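You operate a simulated robot arm through the tools that you are given. There is no shell and no other tool.

The job below is to be done with a simulated two-armed robot. You get a single attempt, and the scene is never put back.

Task
Wipe up the spill on the island top by the press with the cream cloth and put it back.

Only the result counts: the job must be done as asked and must still hold three seconds after the hand-in. Knocking over, shifting, dropping, spilling or breaking anything else fails it. Flat cloth is picked up by pressing the open fingertips on it (5 to 10 N) and closing them slowly along it; thin cloth reads only 2 to 8 mm in the jaws.

Robot
Two 7-joint arms with two-finger parallel grippers on one trunk, on a base that moves. Base frame: it is fixed to the floor where the robot stands at the start and does not move with it; the origin is under the middle of the robot, x ahead of it, y to its left, z up. Readings come in mm, degrees, newtons and seconds.
The left shoulder is at the start at [70, 177, 1020], the right one opposite. With the tool pointing down near the work surface each hand reaches from about 280 to 740 mm from the robot's upright axis, wherever it stands, measured 20 degrees to its own side. Places, roughly: cream cloth [2750, 750, 1000]. Payload 3.43 kg a hand.
Tool frame (each hand has its own): the origin (TCP) lies between the finger pads and is the grasp point; the fingertips stand 30 mm ahead of it; z points along the fingers, y is the line along which they close. The gripper opens to 94 mm. The fingers are 28 mm wide and 10 mm thick; the gripper's body (50 by 96 mm) begins 55 mm behind the TCP.
Orientation is that of the tool frame in the base frame, as a unit quaternion [x, y, z, w]. With the fingers straight down and closing along the base's y, the tool's x points along the base's -x, its y along +y and its z along -z.

Tools
- The arms move only by the tool move_arm. It takes "left_deltas", "right_deltas" or both (then of equal length, played together; a hand with none holds still); each is one flat list of numbers, 7 for each row, row after row: the shift along the tool's x, y, z in units of 400 mm (1.0 is 400 mm), then the turn, a rotation vector about the tool's x, y, z in units of 120 degrees (1.0 is 120 degrees), then the finger opening in mm, from 0 to 94. In form: [dx, dy, dz, rx, ry, rz, grip, dx, dy, dz, rx, ry, rz, grip, ...]. A call has 1 to 20 rows; each row is the pose to reach, as a shift and turn from the pose commanded when the call began, along the tool's axes at that moment. A call with a number of a shift or a turn outside -1 to 1 is refused whole. Rows are played at 5 a second. More than 50 mm and 8.6 degrees between two rows, or a gripper value outside its range, and nothing of the call is played. A pose out of reach is approached as far as the arm can. The call stops where the force on the tool passes 40 N (or 10 N more than at its start, if that is more) or the arm is blocked; 0.2 s more then pass. Each finger travels about 153 mm/s and halts on what it meets, pressing with about 24 N; the grip force reading is that of the motor and also rises with nothing between the fingers. The clock runs only during rows and for 0.2 s after the last one: add rows that repeat a pose to give the fingers time. The reply holds the time, the measured pose of the TCP, the force on the tool along the base axes, the opening and the grip force, in the units named above and with some noise, with the torque about the TCP (base axes, N m) and any sound that the robot's microphone picked up.
- Cameras (640 x 400 px; columns grow to the right, rows downward): "scene" is now at [138.7, -5.7, 1339]; the picture's right is [-0.06, -1.00, 0.00], its down [-0.56, 0.03, -0.82] and it looks along [0.82, -0.05, -0.57] (base axes); focal length 253 px, centre (320, 200). "left" rides on the left gripper at [76, -14, -103] in its tool frame; the picture's right is [0.18, 0.98, 0.00], its down [-0.75, 0.14, -0.64] and it looks along [-0.63, 0.12, 0.77] (tool axes); focal length 243 px, centre (320, 200). "right" rides on the right gripper at [76, 14, -102] in its tool frame; the picture's right is [-0.18, 0.98, 0.00], its down [-0.75, -0.14, -0.64] and it looks along [-0.63, -0.12, 0.77] (tool axes); focal length 243 px, centre (320, 200). There is no depth. A picture from a camera that has moved, and an enlarged one, comes with that camera's place and axes in the base frame and with its lens.
- snapshot(camera): a new picture of that camera. No time passes.
- raise_lower(by): slides the trunk up (or, below 0, down) by that many mm; the arms and the scene camera ride with it, the base frame stays. It gives what a move gives, with no picture.
- drive_base(legs): drives the robot by 1 to 6 legs, each [ahead, turn to the left] in mm and degrees, along the robot's own axes; the way and the turn of a leg run together, so that a leg with both is an arc; at most 1500 mm and 180 degrees a leg. The arms and the cameras ride along, it lands a little off, and it stops where it bumps. It gives what a move gives.
- pan_tilt(pan, tilt): turns the head with the scene camera to pan (to the left, within 86 degrees either way) and tilt (down, from -29 to 69), counted from straight ahead of the robot. It gives what a move gives.
- enlarge(camera, box): a new picture of the part [left, top, right, bottom] of that camera's present view, enlarged. No time passes.
- hand_in(): hands the job in; it is judged then, once.

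Nothing tells you exact positions but the pictures and the camera data. Unless the task says otherwise, let go and move clear before handing in.

The tools are called after "Emit:" as a command line: name --argument value ..., lists and objects as JSON in quotes. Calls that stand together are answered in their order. move_arm: Moves the arms, as the interface text tells. Its arguments: {"type":"object","properties":{"left_deltas":{"type":"array","items":{"type":"number"}},"right_deltas":{"type":"array","items":{"type":"number"}}},"required":[]} The other tools are called the same way: raise_lower (by) moves the trunk up or down; drive_base (legs) drives the base; pan_tilt (pan, tilt) turns the head that bears the scene camera; snapshot (camera) takes a picture; enlarge (camera, box) takes an enlarged picture of a part of a camera's view; hand_in () hands the job in.

At the start:

```text
time_s: 0.0
left_position: [534.6, 216.3, 1013.5]
left_ee_rot: [-0.001, 1.0, 0.0, 0.0]
left_ft_force: [0.2, 0.5, -0.1]
left_wrist_torque: [0.02, 0.02, -0.03]
left_grip_width: 94.1
left_grasp_force: 0.1
right_position: [391.8, -160.1, 1075.7]
right_ee_rot: [-0.001, 1.0, 0.001, 0.0]
right_ft_force: [-0.2, -1.0, -1.0]
right_wrist_torque: [-0.01, 0.0, -0.01]
right_grip_width: 93.9
right_grasp_force: 0.0
trunk travel left (down, up): [-600.0, 240.0]
robot x, y, heading: [1.9, 3.4, 0.2]
head pan, tilt (commanded): [-3.5, 34.4]
```

scene: 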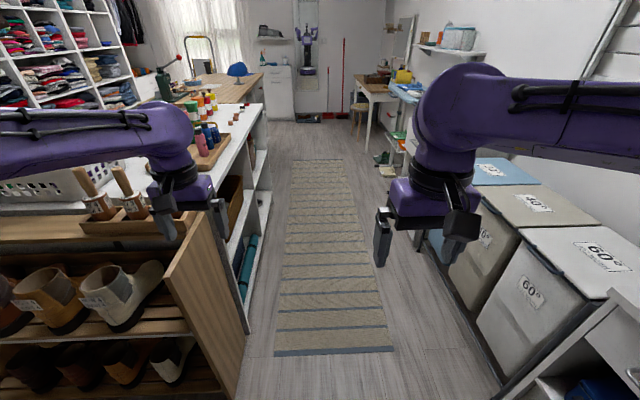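
right: 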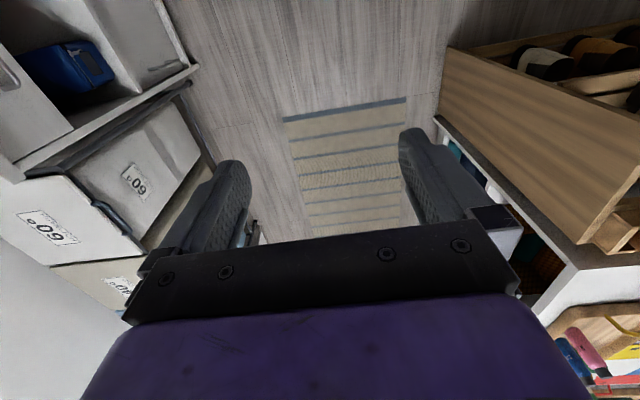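
left: 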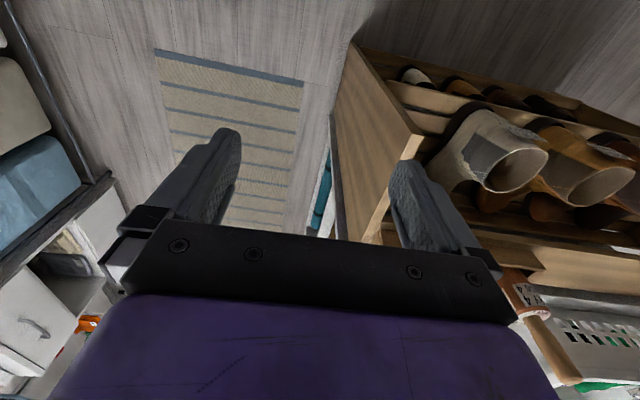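

I see an aisle with an island on the left, bearing a green press with a red handle at its far end, and the cream cloth should be around [2750, 750, 1000]. I'll look closer at that area first.

Emit:
enlarge --camera "scene" --box '[120, 20, 320, 145]'

Emit:
enlarge --camera "scene" --box '[320, 0, 640, 200]'

```text
3.20 times, centred on (220, 82) of scene
camera zoom: at [138.7, -5.7, 1339.0], right [-0.06, -1.0, 0.0], down [-0.56, 0.03, -0.82], along [0.82, -0.05, -0.57], focal length 811 px, centre (640, 576)
```

zoom: 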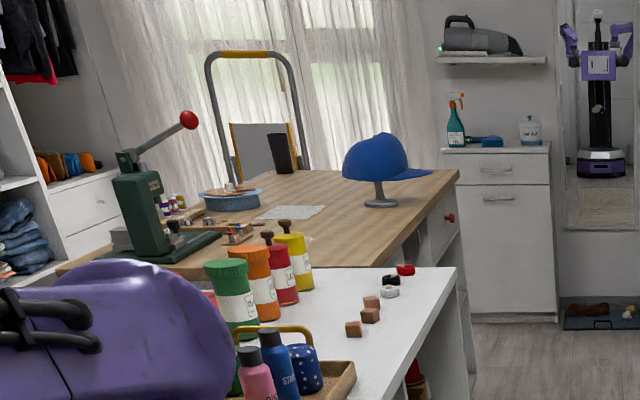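

```text
2.00 times, centred on (480, 100) of scene
camera zoom: at [138.7, -5.7, 1339.0], right [-0.06, -1.0, 0.0], down [-0.56, 0.03, -0.82], along [0.82, -0.05, -0.57], focal length 507 px, centre (0, 400)
```

zoom: 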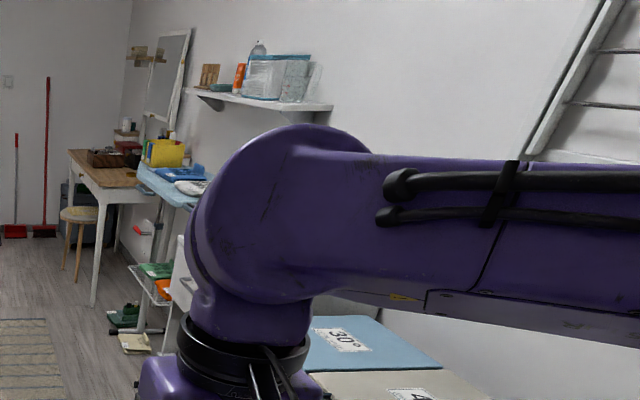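

The cloth seems to be the light patch on the wooden top beside the press. I'll pan the head to see my surroundings before driving.

Emit:
pan_tilt --pan 40 --tilt 35

Emit:
snapshot --camera "scene"

Emit:
pan_tilt --pan 0 --tilt 60

Emit:
snapshot --camera "scene"

Emit:
pan_tilt --pan 10 --tilt 15

Emit:
snapshot --camera "scene"

```text
time_s: 1.1
left_position: [534.0, 216.8, 1014.1]
left_ee_rot: [-0.001, 1.0, 0.0, 0.0]
left_ft_force: [-0.4, 0.5, -0.4]
left_wrist_torque: [0.0, 0.01, 0.0]
left_grip_width: 94.0
left_grasp_force: 0.0
right_position: [392.5, -160.6, 1075.6]
right_ee_rot: [-0.001, 1.0, 0.001, 0.0]
right_ft_force: [0.9, 0.9, -0.7]
right_wrist_torque: [-0.01, -0.04, 0.0]
right_grip_width: 94.2
right_grasp_force: 0.1
trunk travel left (down, up): [-600.0, 240.0]
robot x, y, heading: [-1.7, -1.4, 0.2]
head pan, tilt (commanded): [40.0, 35.0]
```

```text
taken
camera scene: at [118.0, 56.1, 1338.1], right [0.64, -0.77, 0.0], down [-0.44, -0.37, -0.82], along [0.63, 0.53, -0.57], focal length 253 px, centre (320, 200)
```

scene: 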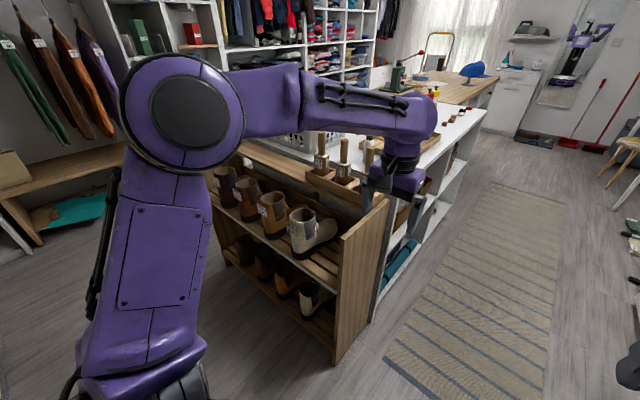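

```text
time_s: 2.2
left_position: [534.8, 216.6, 1012.6]
left_ee_rot: [0.0, 1.0, 0.0, 0.0]
left_ft_force: [0.4, -0.4, 0.5]
left_wrist_torque: [-0.03, -0.01, 0.01]
left_grip_width: 94.0
left_grasp_force: 0.0
right_position: [391.9, -160.3, 1076.3]
right_ee_rot: [-0.001, 1.0, 0.001, 0.0]
right_ft_force: [-0.7, -0.8, 0.2]
right_wrist_torque: [0.02, -0.03, -0.02]
right_grip_width: 94.0
right_grasp_force: 0.1
trunk travel left (down, up): [-600.0, 240.0]
robot x, y, heading: [0.3, 0.1, 0.1]
head pan, tilt (commanded): [0.0, 60.0]
```

```text
taken
camera scene: at [117.2, -0.3, 1303.8], right [0.0, -1.0, 0.0], down [-0.87, 0.0, -0.5], along [0.5, 0.0, -0.87], focal length 253 px, centre (320, 200)
```

scene: 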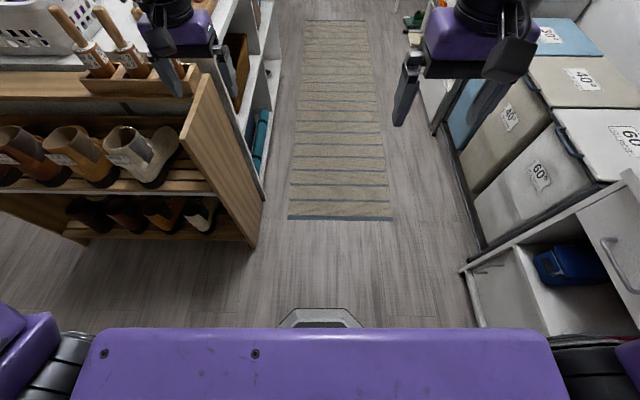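

```text
time_s: 3.3
left_position: [534.3, 216.1, 1013.9]
left_ee_rot: [0.001, 1.0, 0.001, -0.001]
left_ft_force: [-0.2, -0.6, -0.2]
left_wrist_torque: [0.01, -0.02, 0.02]
left_grip_width: 93.8
left_grasp_force: 0.0
right_position: [392.3, -161.3, 1074.6]
right_ee_rot: [0.0, 1.0, 0.002, 0.0]
right_ft_force: [0.5, -0.7, -0.4]
right_wrist_torque: [0.01, 0.01, -0.02]
right_grip_width: 93.9
right_grasp_force: 0.0
trunk travel left (down, up): [-600.0, 240.0]
robot x, y, heading: [-1.3, -3.9, -0.2]
head pan, tilt (commanded): [10.0, 15.0]
```

```text
taken
camera scene: at [142.5, 15.8, 1370.0], right [0.17, -0.98, 0.0], down [-0.26, -0.04, -0.97], along [0.95, 0.17, -0.26], focal length 253 px, centre (320, 200)
```

scene: 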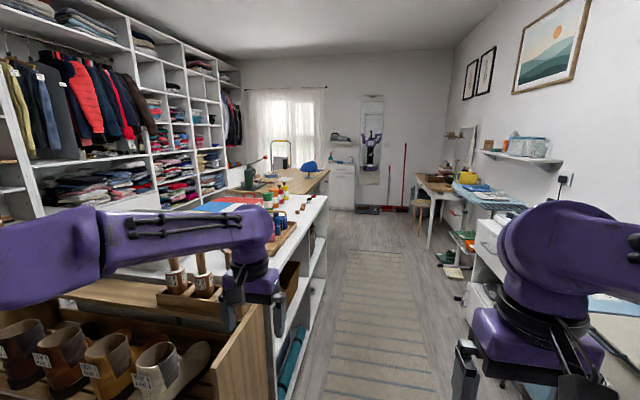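

The aisle is about 1.2 m wide, with the island's side near y=345 on the left and bins near y=-850 on the right. I'll drive ahead along the aisle, keeping a bit to the right, then look at the island from nearer.

Emit:
drive_base --legs '[[0, -10], [1000, 0], [0, 10]]'

Emit:
snapshot --camera "scene"

```text
time_s: 9.9
left_position: [1519.5, 38.3, 1013.4]
left_ee_rot: [0.003, 1.0, 0.0, 0.0]
left_ft_force: [-0.1, -0.2, 0.8]
left_wrist_torque: [0.02, -0.01, -0.01]
left_grip_width: 93.8
left_grasp_force: 0.0
right_position: [1375.7, -337.7, 1075.4]
right_ee_rot: [0.001, 1.0, 0.0, 0.0]
right_ft_force: [-1.0, -0.7, -0.6]
right_wrist_torque: [0.02, -0.01, 0.0]
right_grip_width: 94.0
right_grasp_force: 0.0
trunk travel left (down, up): [-600.0, 240.0]
robot x, y, heading: [985.1, -173.1, -0.1]
head pan, tilt (commanded): [10.0, 15.0]
```

```text
taken
camera scene: at [1127.5, -159.9, 1370.0], right [0.17, -0.99, 0.0], down [-0.26, -0.04, -0.97], along [0.95, 0.16, -0.26], focal length 253 px, centre (320, 200)
```

scene: 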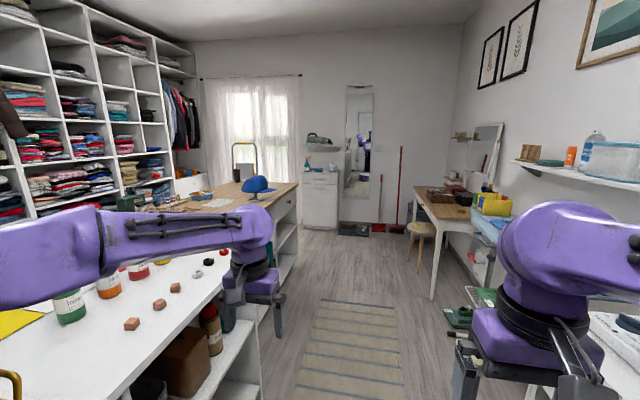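

The aisle stays clear ahead. I'll drive another 800 mm and then look toward the wooden top.

Emit:
drive_base --legs '[[800, 0]]'

Emit:
pan_tilt --pan 30 --tilt 25

Emit:
snapshot --camera "scene"

Emit:
pan_tilt --pan 60 --tilt 25

Emit:
snapshot --camera "scene"

```text
time_s: 14.2
left_position: [2333.0, 32.1, 1014.0]
left_ee_rot: [0.004, 1.0, 0.0, -0.001]
left_ft_force: [-0.2, -0.5, 0.8]
left_wrist_torque: [0.01, -0.01, 0.01]
left_grip_width: 93.9
left_grasp_force: 0.0
right_position: [2188.2, -343.1, 1075.9]
right_ee_rot: [0.002, 1.0, -0.001, 0.0]
right_ft_force: [-0.5, 0.7, 0.0]
right_wrist_torque: [-0.01, -0.02, 0.0]
right_grip_width: 94.0
right_grasp_force: 0.0
trunk travel left (down, up): [-600.0, 240.0]
robot x, y, heading: [1797.7, -179.7, -0.4]
head pan, tilt (commanded): [10.0, 15.0]
```

```text
time_s: 15.1
left_position: [2333.3, 33.0, 1014.6]
left_ee_rot: [0.003, 1.0, 0.0, 0.0]
left_ft_force: [-0.8, -0.3, 0.0]
left_wrist_torque: [0.01, -0.01, 0.01]
left_grip_width: 94.3
left_grasp_force: 0.0
right_position: [2190.3, -344.4, 1076.8]
right_ee_rot: [0.001, 1.0, 0.0, 0.001]
right_ft_force: [-0.4, 0.2, 0.3]
right_wrist_torque: [0.0, -0.02, 0.03]
right_grip_width: 94.1
right_grasp_force: 0.0
trunk travel left (down, up): [-600.0, 240.0]
robot x, y, heading: [1799.3, -180.3, -0.1]
head pan, tilt (commanded): [30.0, 25.0]
```

```text
taken
camera scene: at [1928.0, -135.7, 1353.9], right [0.49, -0.87, 0.0], down [-0.37, -0.21, -0.91], along [0.79, 0.45, -0.42], focal length 253 px, centre (320, 200)
```

scene: 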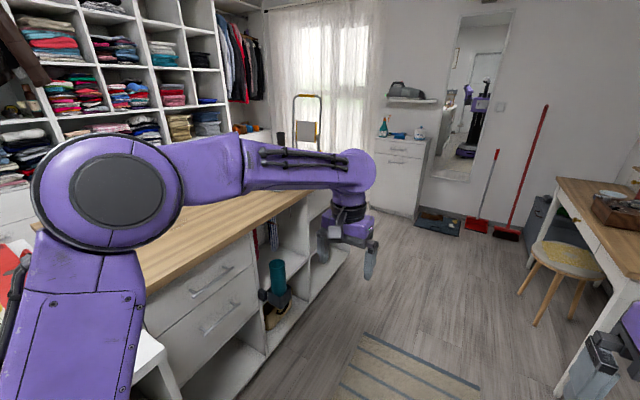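

```text
time_s: 16.0
left_position: [2333.4, 34.1, 1014.5]
left_ee_rot: [0.002, 1.0, 0.0, 0.0]
left_ft_force: [-0.3, -0.3, 0.2]
left_wrist_torque: [0.01, 0.01, 0.01]
left_grip_width: 93.9
left_grasp_force: 0.0
right_position: [2188.2, -344.0, 1075.7]
right_ee_rot: [0.001, 1.0, 0.0, 0.0]
right_ft_force: [0.5, -0.1, -0.4]
right_wrist_torque: [0.0, 0.03, -0.03]
right_grip_width: 94.0
right_grasp_force: 0.1
trunk travel left (down, up): [-600.0, 240.0]
robot x, y, heading: [1796.3, -182.2, -0.4]
head pan, tilt (commanded): [60.0, 25.0]
```

```text
taken
camera scene: at [1894.7, -101.7, 1353.8], right [0.86, -0.51, 0.0], down [-0.21, -0.36, -0.91], along [0.46, 0.78, -0.42], focal length 253 px, centre (320, 200)
```

scene: 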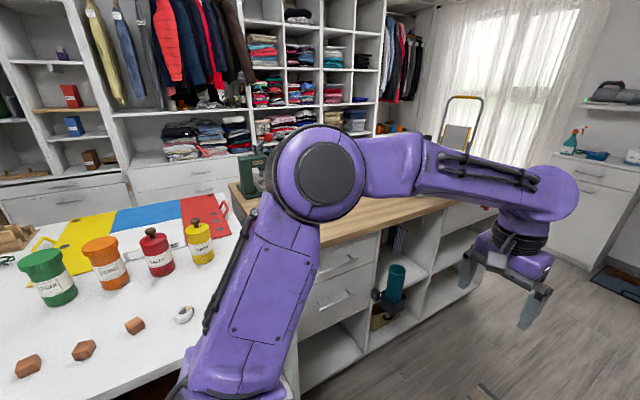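

My raised left arm blocks the view of the island, so I'll raise the trunk for clearance, drive to about x=2550 and turn left to face the island, so I can look between the arms.

Emit:
raise_lower --by 200

Emit:
drive_base --legs '[[780, -4], [0, 50]]'

Emit:
pan_tilt --pan 20 --tilt 35

Emit:
snapshot --camera "scene"

```text
time_s: 18.2
left_position: [2333.7, 32.6, 1213.8]
left_ee_rot: [0.004, 1.0, 0.0, 0.0]
left_ft_force: [0.1, -1.1, -0.4]
left_wrist_torque: [-0.03, 0.02, 0.01]
left_grip_width: 93.9
left_grasp_force: 0.0
right_position: [2188.6, -343.4, 1275.2]
right_ee_rot: [0.002, 1.0, 0.001, 0.0]
right_ft_force: [0.3, 0.8, 0.3]
right_wrist_torque: [-0.02, 0.0, 0.02]
right_grip_width: 93.7
right_grasp_force: 0.0
trunk travel left (down, up): [-800.0, 40.0]
robot x, y, heading: [1796.4, -181.1, -0.2]
head pan, tilt (commanded): [60.0, 25.0]
```

```text
time_s: 24.6
left_position: [2800.6, 319.2, 1213.7]
left_ee_rot: [-0.386, 0.922, 0.0, 0.0]
left_ft_force: [-0.3, 0.1, 0.2]
left_wrist_torque: [0.0, 0.01, -0.02]
left_grip_width: 94.1
left_grasp_force: 0.1
right_position: [2968.6, -48.5, 1274.9]
right_ee_rot: [-0.387, 0.922, 0.001, 0.0]
right_ft_force: [0.5, 0.1, -0.1]
right_wrist_torque: [0.0, -0.02, 0.01]
right_grip_width: 93.9
right_grasp_force: 0.1
trunk travel left (down, up): [-800.0, 40.0]
robot x, y, heading: [2576.8, -216.9, 45.6]
head pan, tilt (commanded): [60.0, 25.0]
```

```text
time_s: 25.7
left_position: [2799.3, 317.9, 1213.7]
left_ee_rot: [-0.386, 0.923, 0.0, -0.001]
left_ft_force: [0.3, -0.1, 0.2]
left_wrist_torque: [0.01, 0.01, -0.03]
left_grip_width: 94.1
left_grasp_force: 0.0
right_position: [2966.4, -48.9, 1274.7]
right_ee_rot: [-0.387, 0.922, 0.001, 0.0]
right_ft_force: [-0.5, 0.4, 0.2]
right_wrist_torque: [-0.01, 0.0, 0.0]
right_grip_width: 94.2
right_grasp_force: 0.1
trunk travel left (down, up): [-800.0, 40.0]
robot x, y, heading: [2579.0, -210.3, 45.2]
head pan, tilt (commanded): [20.0, 35.0]
```

```text
taken
camera scene: at [2650.1, -99.1, 1538.1], right [0.91, -0.42, 0.0], down [-0.24, -0.52, -0.82], along [0.34, 0.74, -0.57], focal length 253 px, centre (320, 200)
```

scene: 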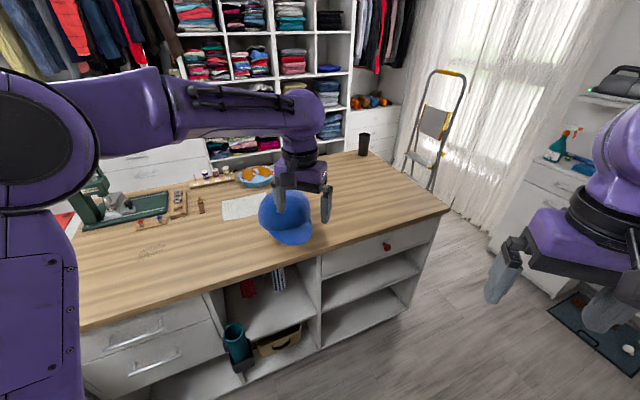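

Now the island is in view: the cloth lies flat behind the cap, and something faint (perhaps the spill) is in front of the press. I'll turn to face the island squarely and zoom in.

Emit:
drive_base --legs '[[0, 45]]'

Emit:
pan_tilt --pan 0 --tilt 35

Emit:
snapshot --camera "scene"

```text
time_s: 28.2
left_position: [2358.0, 318.9, 1213.4]
left_ee_rot: [0.709, -0.705, 0.0, 0.0]
left_ft_force: [0.2, -0.2, -0.1]
left_wrist_torque: [-0.04, 0.01, 0.03]
left_grip_width: 94.1
left_grasp_force: 0.1
right_position: [2736.8, 180.2, 1275.3]
right_ee_rot: [0.71, -0.704, 0.0, 0.001]
right_ft_force: [0.0, -0.8, 0.4]
right_wrist_torque: [0.04, -0.02, -0.02]
right_grip_width: 94.1
right_grasp_force: 0.1
trunk travel left (down, up): [-800.0, 40.0]
robot x, y, heading: [2577.9, -211.7, 90.3]
head pan, tilt (commanded): [20.0, 35.0]
```

```text
time_s: 29.0
left_position: [2357.2, 318.1, 1214.3]
left_ee_rot: [0.709, -0.705, 0.0, 0.0]
left_ft_force: [0.3, 0.6, 1.0]
left_wrist_torque: [-0.02, 0.03, 0.02]
left_grip_width: 93.9
left_grasp_force: 0.1
right_position: [2735.4, 179.2, 1276.1]
right_ee_rot: [0.71, -0.705, -0.001, 0.0]
right_ft_force: [-0.5, -1.2, -0.6]
right_wrist_torque: [0.02, 0.0, 0.04]
right_grip_width: 94.0
right_grasp_force: 0.1
trunk travel left (down, up): [-800.0, 40.0]
robot x, y, heading: [2580.0, -214.6, 90.2]
head pan, tilt (commanded): [0.0, 35.0]
```

```text
taken
camera scene: at [2576.9, -76.5, 1538.1], right [1.0, 0.01, 0.0], down [0.0, -0.57, -0.82], along [-0.01, 0.82, -0.57], focal length 253 px, centre (320, 200)
```

scene: 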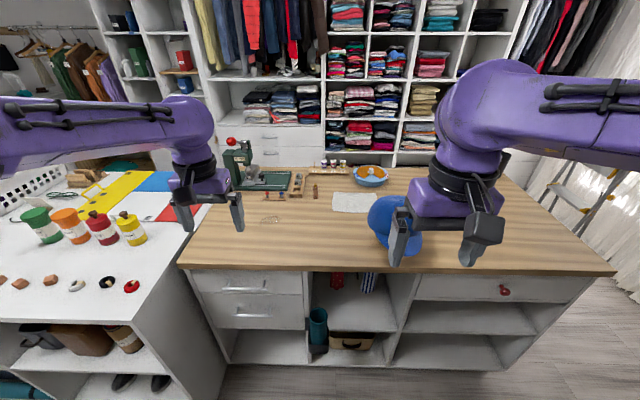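

Emit:
enlarge --camera "scene" --box '[220, 140, 400, 252]'

Emit:
enlarge --camera "scene" --box '[225, 195, 305, 245]'

```text
3.56 times, centred on (310, 196) of scene
camera zoom: at [2576.9, -76.5, 1538.1], right [1.0, 0.01, 0.0], down [0.0, -0.57, -0.82], along [-0.01, 0.82, -0.57], focal length 901 px, centre (356, 214)
```

zoom: 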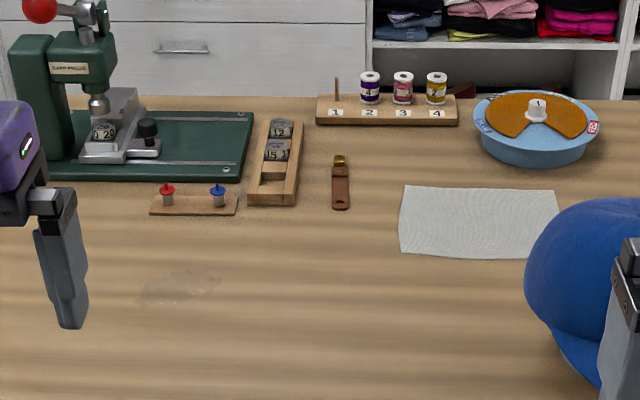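

```text
8.00 times, centred on (265, 220) of scene
camera zoom: at [2576.9, -76.5, 1538.1], right [1.0, 0.01, 0.0], down [0.0, -0.57, -0.82], along [-0.01, 0.82, -0.57], focal length 2027 px, centre (760, 40)
```

zoom: 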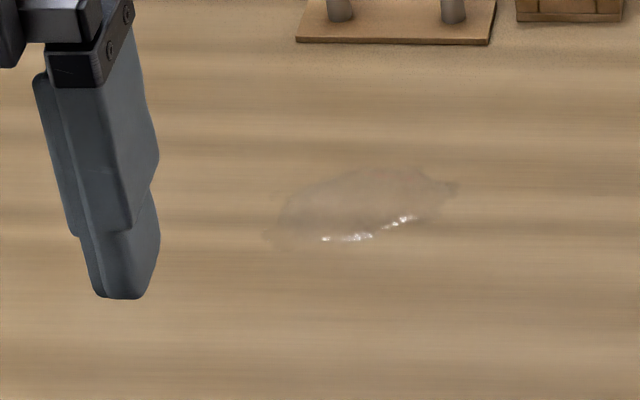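

The clear spill lies at about [2372, 717] in front of the press, and the cloth (about 190 x 148 mm) is centred near [2727, 848]; the island top seems to be at about z=880. I'll use the left arm, so I shift the base to about x=2757 well back from the island and then come nearer.

Emit:
drive_base --legs '[[0, -90], [180, 0], [0, 90], [280, 0]]'

Emit:
pan_tilt --pan 0 --tilt 55

Emit:
snapshot --camera "scene"

```text
time_s: 39.7
left_position: [2536.0, 596.8, 1213.6]
left_ee_rot: [0.708, -0.706, 0.0, -0.001]
left_ft_force: [-0.9, 0.4, 0.0]
left_wrist_torque: [0.03, 0.01, 0.03]
left_grip_width: 94.1
left_grasp_force: 0.0
right_position: [2913.1, 457.3, 1277.4]
right_ee_rot: [0.71, -0.704, -0.001, 0.0]
right_ft_force: [0.2, -0.9, 0.1]
right_wrist_torque: [0.0, -0.01, 0.04]
right_grip_width: 94.1
right_grasp_force: 0.0
trunk travel left (down, up): [-800.0, 40.0]
robot x, y, heading: [2753.0, 65.5, 90.2]
head pan, tilt (commanded): [0.0, 35.0]
```

```text
time_s: 40.5
left_position: [2537.5, 599.9, 1213.6]
left_ee_rot: [0.708, -0.706, 0.0, 0.0]
left_ft_force: [0.0, -1.3, -0.3]
left_wrist_torque: [-0.05, -0.02, 0.03]
left_grip_width: 94.0
left_grasp_force: 0.0
right_position: [2915.3, 458.8, 1274.8]
right_ee_rot: [0.71, -0.704, -0.001, 0.001]
right_ft_force: [0.5, 0.3, 0.4]
right_wrist_torque: [-0.02, 0.0, 0.0]
right_grip_width: 94.3
right_grasp_force: 0.1
trunk travel left (down, up): [-800.0, 40.0]
robot x, y, heading: [2755.9, 64.2, 90.1]
head pan, tilt (commanded): [0.0, 55.0]
```

```text
taken
camera scene: at [2755.0, 188.0, 1509.8], right [1.0, 0.0, 0.0], down [0.0, -0.82, -0.57], along [0.0, 0.57, -0.82], focal length 253 px, centre (320, 200)
```

scene: 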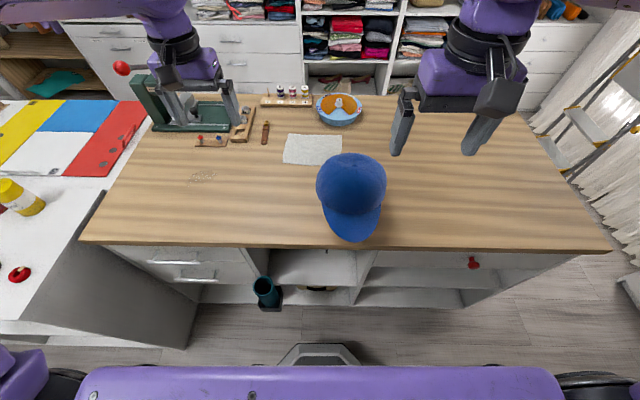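

The geometry agrees: table edge at y≈470, top at z≈885, cloth centre ≈[2730, 842], spill ≈[2368, 718], cap at about [2827, 582]. I'll move 110 mm nearer, which still leaves a gap to the island front.

Emit:
drive_base --legs '[[110, 0]]'

Emit:
snapshot --camera "scene"

Emit:
snapshot --camera "left"

```text
time_s: 41.7
left_position: [2536.2, 706.2, 1215.3]
left_ee_rot: [0.708, -0.706, -0.001, -0.001]
left_ft_force: [0.7, -0.1, 0.6]
left_wrist_torque: [0.04, 0.02, -0.01]
left_grip_width: 93.9
left_grasp_force: 0.0
right_position: [2913.4, 565.9, 1276.4]
right_ee_rot: [0.709, -0.705, -0.002, -0.001]
right_ft_force: [1.1, -0.5, -0.3]
right_wrist_torque: [0.03, -0.01, 0.04]
right_grip_width: 94.2
right_grasp_force: 0.0
trunk travel left (down, up): [-800.0, 40.0]
robot x, y, heading: [2754.2, 172.1, 90.2]
head pan, tilt (commanded): [0.0, 55.0]
```

```text
taken
camera scene: at [2754.6, 293.2, 1510.2], right [1.0, 0.0, 0.0], down [0.0, -0.82, -0.58], along [0.0, 0.58, -0.82], focal length 253 px, centre (320, 200)
```

scene: 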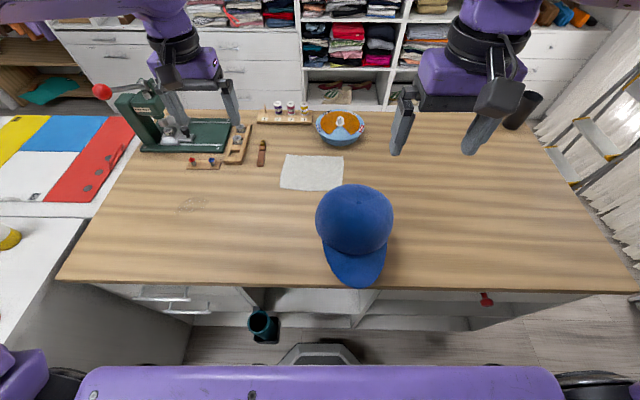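

```text
taken
camera left: at [2550.6, 628.2, 1317.7], right [-0.98, -0.19, 0.0], down [-0.14, 0.75, 0.65], along [-0.12, 0.63, -0.76], focal length 243 px, centre (320, 200)
```

left: 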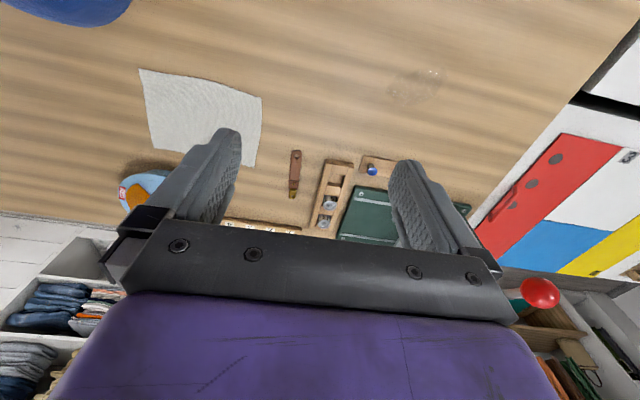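

The left wrist camera confirms it: cloth corners at about [2622,776], [2813,772], [2835,918], [2632,916], and the spill at [2370,714]. Turning the base 25° to the right brings the left shoulder nearer to both, so I'll do that and look again with the head panned back.

Emit:
drive_base --legs '[[0, -25]]'

Emit:
pan_tilt --pan 25 --tilt 50

Emit:
snapshot --camera "scene"

Emit:
snapshot --camera "left"

```text
time_s: 43.4
left_position: [2780.2, 751.2, 1214.3]
left_ee_rot: [-0.541, 0.841, 0.001, 0.001]
left_ft_force: [0.0, 0.2, -0.6]
left_wrist_torque: [0.0, 0.01, -0.01]
left_grip_width: 93.9
left_grasp_force: 0.1
right_position: [3062.1, 465.5, 1275.8]
right_ee_rot: [-0.541, 0.841, 0.001, 0.0]
right_ft_force: [0.2, 0.8, -0.6]
right_wrist_torque: [-0.02, -0.01, -0.01]
right_grip_width: 93.7
right_grasp_force: 0.2
trunk travel left (down, up): [-800.0, 40.0]
robot x, y, heading: [2752.7, 174.0, 65.3]
head pan, tilt (commanded): [0.0, 55.0]
```

```text
time_s: 44.2
left_position: [2781.0, 752.3, 1215.0]
left_ee_rot: [-0.54, 0.841, 0.0, 0.001]
left_ft_force: [1.1, -0.4, -0.3]
left_wrist_torque: [0.01, 0.01, 0.01]
left_grip_width: 93.6
left_grasp_force: 0.0
right_position: [3063.0, 465.2, 1275.1]
right_ee_rot: [-0.542, 0.84, 0.001, 0.0]
right_ft_force: [0.1, -1.0, -0.6]
right_wrist_torque: [0.01, 0.02, -0.01]
right_grip_width: 94.0
right_grasp_force: 0.0
trunk travel left (down, up): [-800.0, 40.0]
robot x, y, heading: [2755.6, 174.7, 65.7]
head pan, tilt (commanded): [25.0, 50.0]
```

```text
taken
camera scene: at [2775.7, 297.3, 1516.3], right [1.0, 0.01, 0.0], down [0.01, -0.77, -0.64], along [0.0, 0.64, -0.77], focal length 253 px, centre (320, 200)
```

scene: 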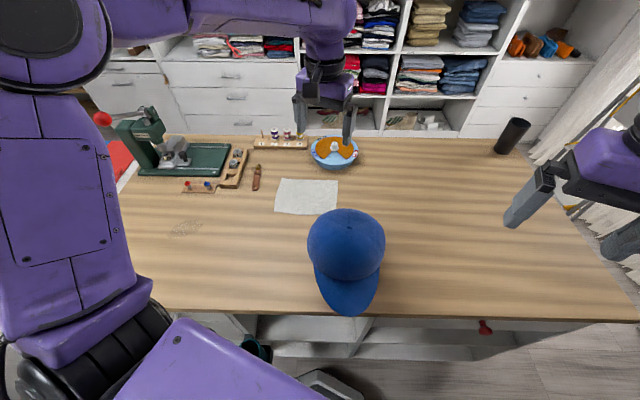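

```text
taken
camera left: at [2761.4, 674.9, 1316.5], right [-0.97, 0.24, 0.0], down [0.18, 0.74, 0.64], along [0.16, 0.62, -0.77], focal length 243 px, centre (320, 200)
```

left: 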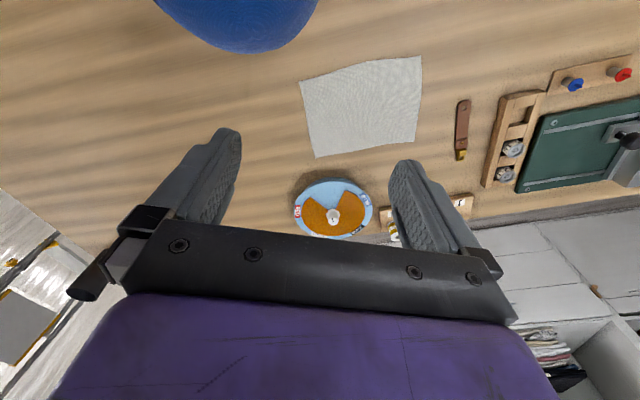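

Turned and clear. I'll now bring the left hand above the middle of the cloth's left edge, turned so the fingers close along base y, stopping at a safe height.

Emit:
move_arm --left_deltas '[-0.0078, 0.039, 0.025, 0, 0, 0.0546, 94, -0.0156, 0.078, 0.05, 0, 0, 0.1092, 94, -0.0233, 0.117, 0.075, 0, 0, 0.1638, 94, -0.0311, 0.156, 0.1, 0, 0, 0.2184, 94, -0.0389, 0.195, 0.125, 0, 0, 0.273, 94, -0.0467, 0.234, 0.15, 0, 0, 0.3276, 94, -0.0545, 0.273, 0.175, 0, 0, 0.3822, 94, -0.0622, 0.312, 0.2, 0, 0, 0.4368, 94, -0.07, 0.351, 0.225, 0, 0, 0.4914, 94, -0.0778, 0.39, 0.25, 0, 0, 0.546, 94, -0.0778, 0.39, 0.25, 0, 0, 0.546, 94]'

Emit:
snapshot --camera "left"

Emit:
snapshot --camera "scene"

```text
time_s: 46.6
left_position: [2652.6, 844.8, 1114.0]
left_ee_rot: [0.001, 1.0, 0.0, 0.001]
left_ft_force: [-0.1, -0.8, 0.6]
left_wrist_torque: [0.03, -0.03, 0.02]
left_grip_width: 94.3
left_grasp_force: 0.0
right_position: [3064.3, 465.1, 1275.1]
right_ee_rot: [-0.542, 0.841, 0.001, 0.001]
right_ft_force: [-0.6, 0.1, 0.5]
right_wrist_torque: [-0.04, 0.01, 0.04]
right_grip_width: 94.0
right_grasp_force: 0.0
trunk travel left (down, up): [-800.0, 40.0]
robot x, y, heading: [2754.9, 176.9, 65.4]
head pan, tilt (commanded): [25.0, 50.0]
```

```text
taken
camera left: at [2574.7, 829.7, 1216.6], right [-0.18, 0.98, 0.0], down [0.75, 0.14, 0.64], along [0.63, 0.12, -0.77], focal length 243 px, centre (320, 200)
```

left: 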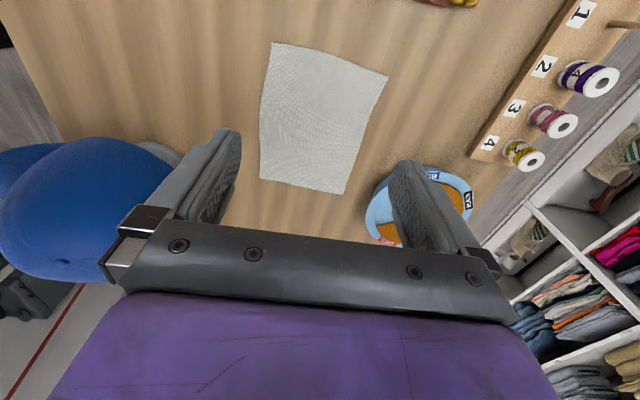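

```text
taken
camera scene: at [2775.4, 297.1, 1516.4], right [1.0, 0.01, 0.0], down [0.01, -0.77, -0.64], along [-0.01, 0.64, -0.77], focal length 253 px, centre (320, 200)
```

scene: 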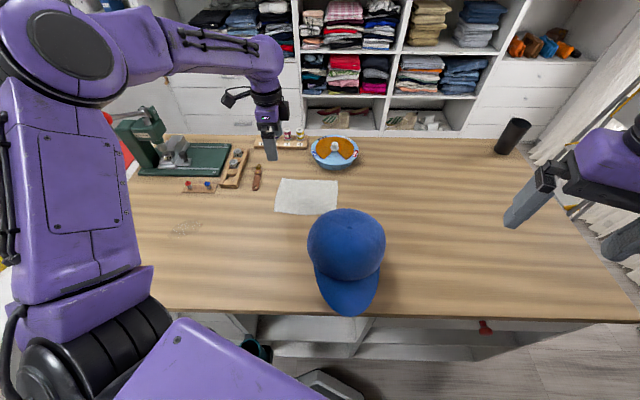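

The hand is over the cloth's left edge (its middle is at about [2629, 851]). I'll lower to about 25 mm above the table with a 60 mm opening and check before pressing.

Emit:
move_arm --left_deltas '[0.005, 0.0125, 0.06, 0, 0, 0, 80, 0.005, 0.0125, 0.12, 0, 0, 0, 60, 0.005, 0.0125, 0.18, 0, 0, 0, 60, 0.005, 0.0125, 0.24, 0, 0, 0, 60, 0.005, 0.0125, 0.3, 0, 0, 0, 60, 0.005, 0.0125, 0.35, 0, 0, 0, 60, 0.005, 0.0125, 0.4, 0, 0, 0, 60, 0.005, 0.0125, 0.435, 0, 0, 0, 60, 0.005, 0.0125, 0.435, 0, 0, 0, 60]'

Emit:
snapshot --camera "left"

Emit:
enlarge --camera "scene" --box '[220, 110, 380, 210]'

```text
time_s: 48.6
left_position: [2649.9, 850.0, 939.9]
left_ee_rot: [0.0, 1.0, 0.001, 0.001]
left_ft_force: [-0.2, -0.5, -0.8]
left_wrist_torque: [0.01, 0.01, -0.02]
left_grip_width: 60.0
left_grasp_force: 0.0
right_position: [3064.6, 465.7, 1276.3]
right_ee_rot: [-0.542, 0.841, 0.001, 0.001]
right_ft_force: [-0.1, -0.5, 0.5]
right_wrist_torque: [0.01, 0.01, -0.01]
right_grip_width: 94.1
right_grasp_force: 0.1
trunk travel left (down, up): [-800.0, 40.0]
robot x, y, heading: [2755.6, 172.4, 65.6]
head pan, tilt (commanded): [25.0, 50.0]
```

```text
taken
camera left: at [2573.2, 834.8, 1042.4], right [-0.18, 0.98, 0.0], down [0.75, 0.14, 0.64], along [0.63, 0.12, -0.77], focal length 243 px, centre (320, 200)
```

left: 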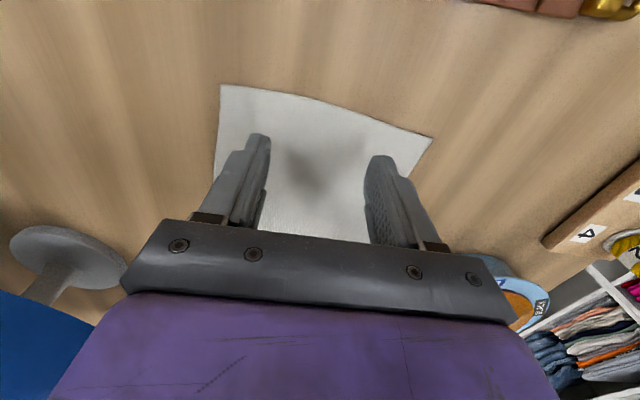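

```text
4.00 times, centred on (300, 160) of scene
camera zoom: at [2775.3, 297.1, 1516.4], right [1.0, 0.01, 0.0], down [0.01, -0.77, -0.64], along [0.0, 0.64, -0.77], focal length 1013 px, centre (400, 360)
```

zoom: 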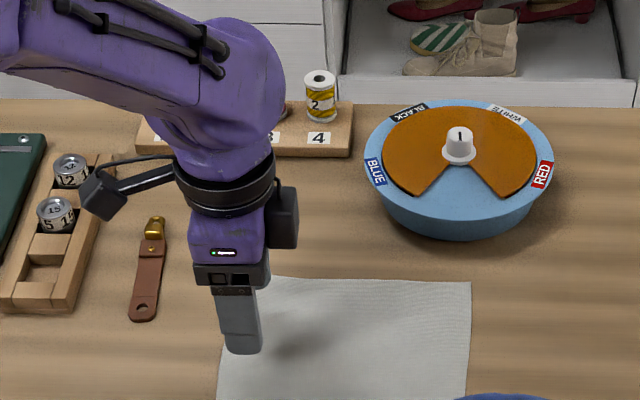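

The fingertips are about 25 mm above the cloth, just inside its left edge. I'll come down in small steps and watch the force.

Emit:
move_arm --left_deltas '[0, 0, 0.01, 0, 0, 0, 60, 0, 0, 0.02, 0, 0, 0, 60, 0, 0, 0.03, 0, 0, 0, 60, 0, 0, 0.04, 0, 0, 0, 60, 0, 0, 0.045, 0, 0, 0, 60, 0, 0, 0.045, 0, 0, 0, 60]'

```text
time_s: 50.0
left_position: [2649.3, 849.4, 922.5]
left_ee_rot: [0.001, 1.0, 0.0, 0.0]
left_ft_force: [0.7, 0.0, 0.6]
left_wrist_torque: [0.0, -0.02, 0.03]
left_grip_width: 60.2
left_grasp_force: 0.0
right_position: [3063.2, 466.1, 1274.9]
right_ee_rot: [-0.542, 0.841, 0.001, 0.0]
right_ft_force: [0.0, -0.5, 0.8]
right_wrist_torque: [0.0, 0.01, -0.01]
right_grip_width: 94.1
right_grasp_force: 0.0
trunk travel left (down, up): [-800.0, 40.0]
robot x, y, heading: [2753.3, 174.0, 65.4]
head pan, tilt (commanded): [25.0, 50.0]
```

Emit:
move_arm --left_deltas '[0, 0, 0.005, 0, 0, 0, 60, 0, 0, 0.01, 0, 0, 0, 60, 0, 0, 0.01, 0, 0, 0, 60]'

```text
time_s: 50.8
left_position: [2649.1, 849.8, 918.0]
left_ee_rot: [0.001, 1.0, 0.001, 0.001]
left_ft_force: [0.6, -0.1, -0.5]
left_wrist_torque: [0.04, 0.01, -0.01]
left_grip_width: 59.8
left_grasp_force: 0.0
right_position: [3064.6, 466.6, 1275.3]
right_ee_rot: [-0.542, 0.841, 0.0, 0.0]
right_ft_force: [0.3, 0.4, 0.8]
right_wrist_torque: [0.03, -0.01, 0.02]
right_grip_width: 94.1
right_grasp_force: 0.1
trunk travel left (down, up): [-800.0, 40.0]
robot x, y, heading: [2754.9, 177.3, 65.4]
head pan, tilt (commanded): [25.0, 50.0]
```

Emit:
move_arm --left_deltas '[0, 0, 0.0025, 0, 0, 0, 60, 0, 0, 0.005, 0, 0, 0, 60, 0, 0, 0.005, 0, 0, 0, 60]'

Emit:
snapshot --camera "left"

```text
time_s: 51.6
left_position: [2650.5, 849.6, 915.9]
left_ee_rot: [0.0, 1.0, 0.001, 0.001]
left_ft_force: [1.0, 0.2, 0.1]
left_wrist_torque: [0.01, -0.02, 0.0]
left_grip_width: 59.9
left_grasp_force: 0.1
right_position: [3063.7, 465.2, 1275.4]
right_ee_rot: [-0.542, 0.84, 0.0, 0.001]
right_ft_force: [-0.1, -0.1, 0.0]
right_wrist_torque: [0.0, 0.02, -0.01]
right_grip_width: 94.0
right_grasp_force: 0.1
trunk travel left (down, up): [-800.0, 40.0]
robot x, y, heading: [2752.3, 175.0, 65.3]
head pan, tilt (commanded): [25.0, 50.0]
```

```text
taken
camera left: at [2572.7, 834.7, 1018.2], right [-0.18, 0.98, 0.0], down [0.75, 0.14, 0.64], along [0.63, 0.12, -0.77], focal length 243 px, centre (320, 200)
```

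left: 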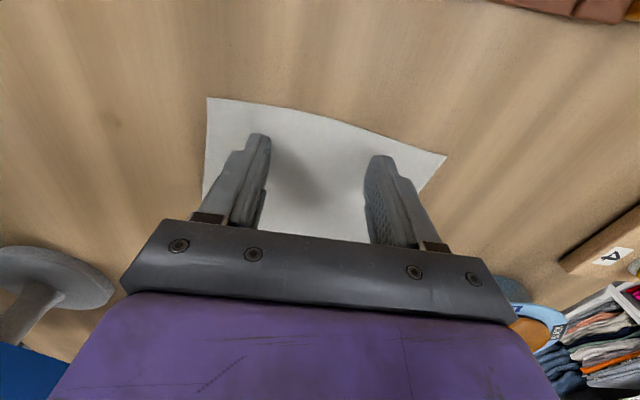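

Emit:
move_arm --left_deltas '[0, 0, 0.0025, 0, 0, 0, 60, 0, 0, 0.005, 0, 0, 0, 60, 0, 0, 0.005, 0, 0, 0, 60]'

```text
time_s: 52.4
left_position: [2649.1, 849.6, 914.2]
left_ee_rot: [0.001, 1.0, 0.001, 0.001]
left_ft_force: [-0.7, -0.3, -0.3]
left_wrist_torque: [0.01, 0.04, -0.02]
left_grip_width: 59.9
left_grasp_force: 0.1
right_position: [3065.1, 466.0, 1275.6]
right_ee_rot: [-0.542, 0.841, 0.0, 0.001]
right_ft_force: [0.9, 0.3, 0.0]
right_wrist_torque: [-0.05, -0.03, -0.04]
right_grip_width: 93.8
right_grasp_force: 0.1
trunk travel left (down, up): [-800.0, 40.0]
robot x, y, heading: [2752.3, 172.6, 65.3]
head pan, tilt (commanded): [25.0, 50.0]
```

Emit:
move_arm --left_deltas '[0, 0, 0.0025, 0, 0, 0, 60, 0, 0, 0.005, 0, 0, 0, 60, 0, 0, 0.005, 0, 0, 0, 60]'

```text
time_s: 53.2
left_position: [2649.1, 850.2, 911.0]
left_ee_rot: [0.001, 1.0, 0.001, 0.001]
left_ft_force: [-0.4, 0.1, -0.8]
left_wrist_torque: [-0.04, 0.0, -0.01]
left_grip_width: 60.1
left_grasp_force: 0.0
right_position: [3063.5, 465.4, 1277.1]
right_ee_rot: [-0.542, 0.84, 0.0, 0.001]
right_ft_force: [-0.5, -0.7, 0.2]
right_wrist_torque: [0.0, -0.03, 0.0]
right_grip_width: 93.9
right_grasp_force: 0.1
trunk travel left (down, up): [-800.0, 40.0]
robot x, y, heading: [2755.4, 173.9, 65.5]
head pan, tilt (commanded): [25.0, 50.0]
```

Emit:
move_arm --left_deltas '[0, 0, 0.0025, 0, 0, 0, 60, 0, 0, 0.005, 0, 0, 0, 60, 0, 0, 0.005, 0, 0, 0, 60]'

Emit:
enlarge --camera "left" --box '[200, 90, 460, 252]'

```text
time_s: 54.0
left_position: [2649.9, 850.4, 910.7]
left_ee_rot: [0.002, 1.0, 0.002, 0.0]
left_ft_force: [-0.1, 1.2, 6.9]
left_wrist_torque: [-0.15, 0.13, -0.03]
left_grip_width: 59.4
left_grasp_force: 0.1
right_position: [3063.9, 464.9, 1275.9]
right_ee_rot: [-0.541, 0.841, 0.001, 0.0]
right_ft_force: [0.2, -0.1, 0.0]
right_wrist_torque: [0.01, 0.01, 0.02]
right_grip_width: 93.8
right_grasp_force: 0.0
trunk travel left (down, up): [-800.0, 40.0]
robot x, y, heading: [2754.9, 177.4, 65.4]
head pan, tilt (commanded): [25.0, 50.0]
```

```text
2.46 times, centred on (330, 171) of left
camera zoom: at [2572.9, 834.0, 1013.4], right [-0.18, 0.98, 0.0], down [0.75, 0.14, 0.64], along [0.63, 0.12, -0.77], focal length 597 px, centre (295, 271)
```

zoom: 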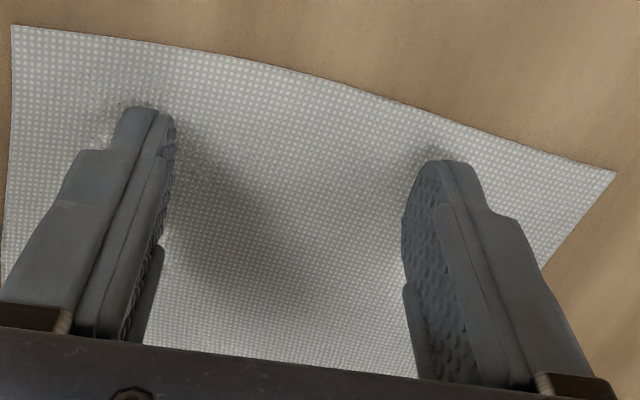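

The fingertips now press the cloth with about 7 N. I'll close the fingers slowly along the cloth while holding the height.

Emit:
move_arm --left_deltas '[0, 0, 0, 0, 0, 0, 57, 0, 0, 0, 0, 0, 0, 54, 0, 0, 0, 0, 0, 0, 51, 0, 0, 0, 0, 0, 0, 48, 0, 0, 0, 0, 0, 0, 45, 0, 0, 0, 0, 0, 0, 42, 0, 0, 0, 0, 0, 0, 39, 0, 0, 0, 0, 0, 0, 36, 0, 0, 0, 0, 0, 0, 33, 0, 0, 0, 0, 0, 0, 30]'

Emit:
enlarge --camera "left" --box '[200, 90, 460, 252]'

```text
time_s: 56.2
left_position: [2649.3, 848.7, 911.1]
left_ee_rot: [0.001, 1.0, 0.002, -0.001]
left_ft_force: [-0.1, 0.5, 9.3]
left_wrist_torque: [-0.05, 0.1, 0.0]
left_grip_width: 29.2
left_grasp_force: 0.0
right_position: [3063.6, 463.0, 1276.7]
right_ee_rot: [-0.541, 0.841, 0.002, 0.0]
right_ft_force: [0.7, 0.3, 0.1]
right_wrist_torque: [0.01, 0.02, 0.01]
right_grip_width: 93.8
right_grasp_force: 0.1
trunk travel left (down, up): [-800.0, 40.0]
robot x, y, heading: [2752.3, 174.0, 65.3]
head pan, tilt (commanded): [25.0, 50.0]
```

```text
2.46 times, centred on (330, 171) of left
camera zoom: at [2573.0, 833.3, 1013.4], right [-0.18, 0.98, 0.0], down [0.75, 0.14, 0.64], along [0.63, 0.12, -0.77], focal length 597 px, centre (295, 271)
```

zoom: 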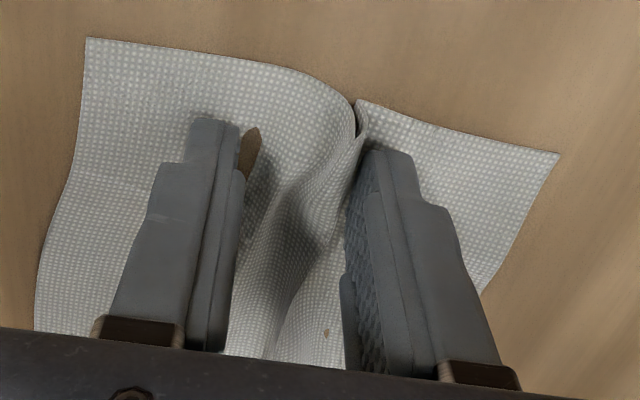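

A fold is rising between the fingers. I'll keep closing slowly until it is pinched.

Emit:
move_arm --left_deltas '[0, 0, 0, 0, 0, 0, 27, 0, 0, 0, 0, 0, 0, 24, 0, 0, 0, 0, 0, 0, 21, 0, 0, 0, 0, 0, 0, 18, 0, 0, 0, 0, 0, 0, 15, 0, 0, 0, 0, 0, 0, 12, 0, 0, 0, 0, 0, 0, 9, 0, 0, 0, 0, 0, 0, 6, 0, 0, 0, 0, 0, 0, 3, 0, 0, 0, 0, 0, 0, 0, 0, 0, 0, 0, 0, 0, 0, 0, 0, 0, 0, 0, 0, 0]'

Emit:
enlarge --camera "left" --box '[200, 90, 460, 252]'

```text
time_s: 58.8
left_position: [2649.2, 848.9, 911.1]
left_ee_rot: [0.001, 1.0, 0.002, 0.0]
left_ft_force: [-0.4, 0.9, 9.1]
left_wrist_torque: [0.04, 0.07, 0.0]
left_grip_width: 2.8
left_grasp_force: 24.0
right_position: [3063.2, 463.5, 1276.4]
right_ee_rot: [-0.541, 0.841, 0.002, 0.0]
right_ft_force: [-0.1, 0.7, -0.6]
right_wrist_torque: [-0.01, -0.02, -0.01]
right_grip_width: 94.2
right_grasp_force: 0.1
trunk travel left (down, up): [-800.0, 40.0]
robot x, y, heading: [2754.0, 175.0, 65.4]
head pan, tilt (commanded): [25.0, 50.0]
```

```text
2.46 times, centred on (330, 171) of left
camera zoom: at [2573.1, 833.3, 1013.4], right [-0.18, 0.98, 0.0], down [0.75, 0.14, 0.64], along [0.63, 0.12, -0.77], focal length 597 px, centre (295, 271)
```

zoom: 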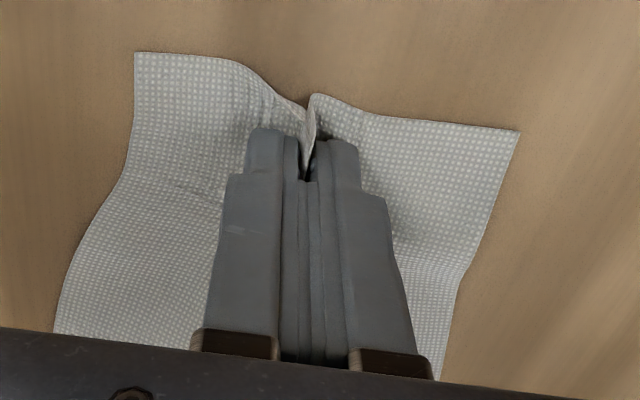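

The cloth is pinched (2.8 mm, 24 N). I'll lift slowly and check that it hangs from the fingers.

Emit:
move_arm --left_deltas '[0, 0, -0.0125, 0, 0, 0, 0, 0, 0, -0.025, 0, 0, 0, 0, 0, 0, -0.05, 0, 0, 0, 0, 0, 0, -0.075, 0, 0, 0, 0, 0, 0, -0.1, 0, 0, 0, 0, 0, 0, -0.15, 0, 0, 0, 0, 0, 0, -0.2, 0, 0, 0, 0, 0, 0, -0.25, 0, 0, 0, 0, 0, 0, -0.3, 0, 0, 0, 0, 0, 0, -0.35, 0, 0, 0, 0, 0, 0, -0.4, 0, 0, 0, 0, 0, 0, -0.45, 0, 0, 0, 0, 0, 0, -0.5, 0, 0, 0, 0, 0, 0, -0.55, 0, 0, 0, 0, 0, 0, -0.58, 0, 0, 0, 0, 0, 0, -0.58, 0, 0, 0, 0]'

Emit:
snapshot --camera "left"

Emit:
enlarge --camera "scene" --box '[160, 60, 400, 210]'

```text
time_s: 62.2
left_position: [2648.7, 849.9, 1142.1]
left_ee_rot: [0.0, 1.0, 0.001, 0.002]
left_ft_force: [-0.5, -0.8, -0.2]
left_wrist_torque: [-0.02, 0.03, 0.0]
left_grip_width: 2.2
left_grasp_force: 24.1
right_position: [3064.0, 465.1, 1276.5]
right_ee_rot: [-0.542, 0.84, 0.001, 0.001]
right_ft_force: [0.3, -0.4, 0.3]
right_wrist_torque: [0.01, 0.01, -0.02]
right_grip_width: 94.0
right_grasp_force: 0.0
trunk travel left (down, up): [-800.0, 40.0]
robot x, y, heading: [2755.4, 176.4, 65.4]
head pan, tilt (commanded): [25.0, 50.0]
```

```text
taken
camera left: at [2572.9, 834.8, 1244.7], right [-0.18, 0.98, 0.0], down [0.75, 0.14, 0.64], along [0.63, 0.12, -0.77], focal length 243 px, centre (320, 200)
```

left: 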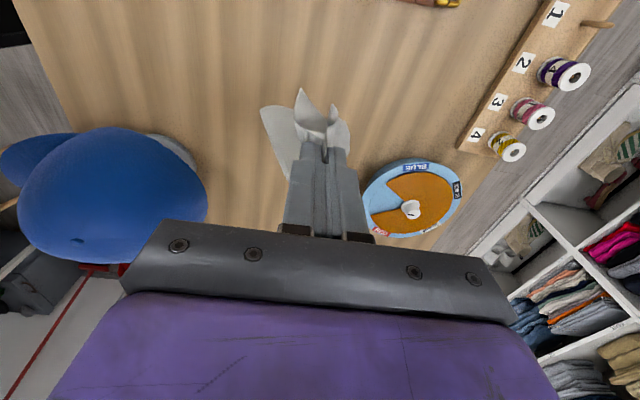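

```text
2.67 times, centred on (280, 135) of scene
camera zoom: at [2775.2, 297.7, 1516.3], right [1.0, 0.01, 0.0], down [0.01, -0.77, -0.64], along [0.0, 0.64, -0.77], focal length 676 px, centre (427, 373)
```

zoom: 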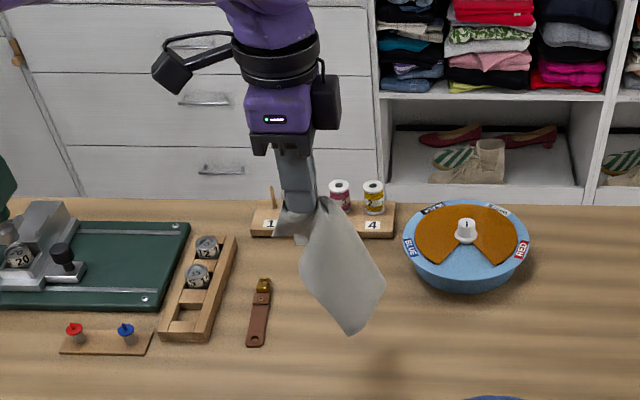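

The cloth hangs securely. I'll carry it at this height over to just right of the spill (hold point about [2470, 716]).

Emit:
move_arm --left_deltas '[0.056, -0.042, 0, 0, 0, 0, 0, 0.112, -0.084, 0, 0, 0, 0, 0, 0.168, -0.126, 0, 0, 0, 0, 0, 0.224, -0.168, 0, 0, 0, 0, 0, 0.28, -0.21, 0, 0, 0, 0, 0, 0.336, -0.252, 0, 0, 0, 0, 0, 0.392, -0.294, 0, 0, 0, 0, 0, 0.4475, -0.335, 0, 0, 0, 0, 0, 0.4475, -0.335, 0, 0, 0, 0, 0, 0.4475, -0.335, 0, 0, 0, 0, 0]'

Emit:
snapshot --camera "left"

Emit:
snapshot --camera "scene"

```text
time_s: 64.4
left_position: [2469.8, 716.0, 1142.3]
left_ee_rot: [0.001, 1.0, 0.001, 0.0]
left_ft_force: [-0.3, -0.1, -0.2]
left_wrist_torque: [-0.01, 0.0, -0.01]
left_grip_width: 2.4
left_grasp_force: 23.7
right_position: [3063.8, 465.9, 1275.3]
right_ee_rot: [-0.541, 0.841, 0.001, 0.0]
right_ft_force: [1.0, 0.5, 0.3]
right_wrist_torque: [-0.04, 0.01, -0.01]
right_grip_width: 93.9
right_grasp_force: 0.1
trunk travel left (down, up): [-800.0, 40.0]
robot x, y, heading: [2756.7, 175.5, 65.4]
head pan, tilt (commanded): [25.0, 50.0]
```

```text
taken
camera left: at [2393.2, 700.1, 1243.8], right [-0.18, 0.98, 0.0], down [0.75, 0.14, 0.64], along [0.63, 0.12, -0.77], focal length 243 px, centre (320, 200)
```

left: 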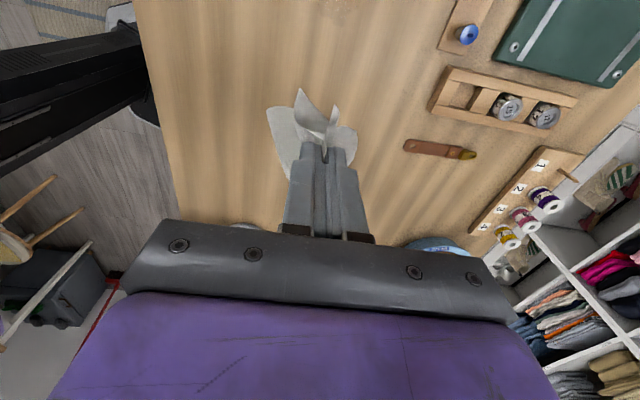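

```text
taken
camera scene: at [2775.5, 297.4, 1516.3], right [1.0, 0.01, 0.0], down [0.01, -0.77, -0.64], along [-0.01, 0.64, -0.77], focal length 253 px, centre (320, 200)
```

scene: 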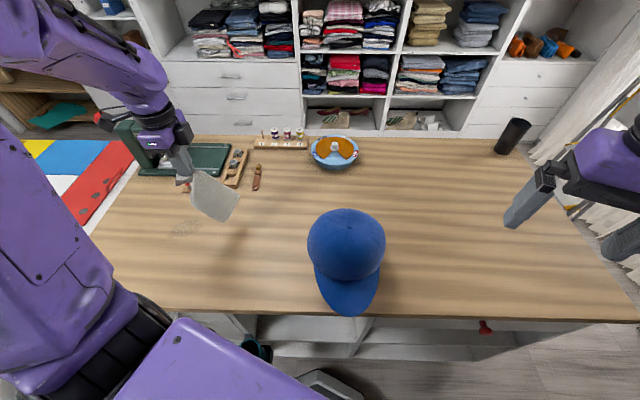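

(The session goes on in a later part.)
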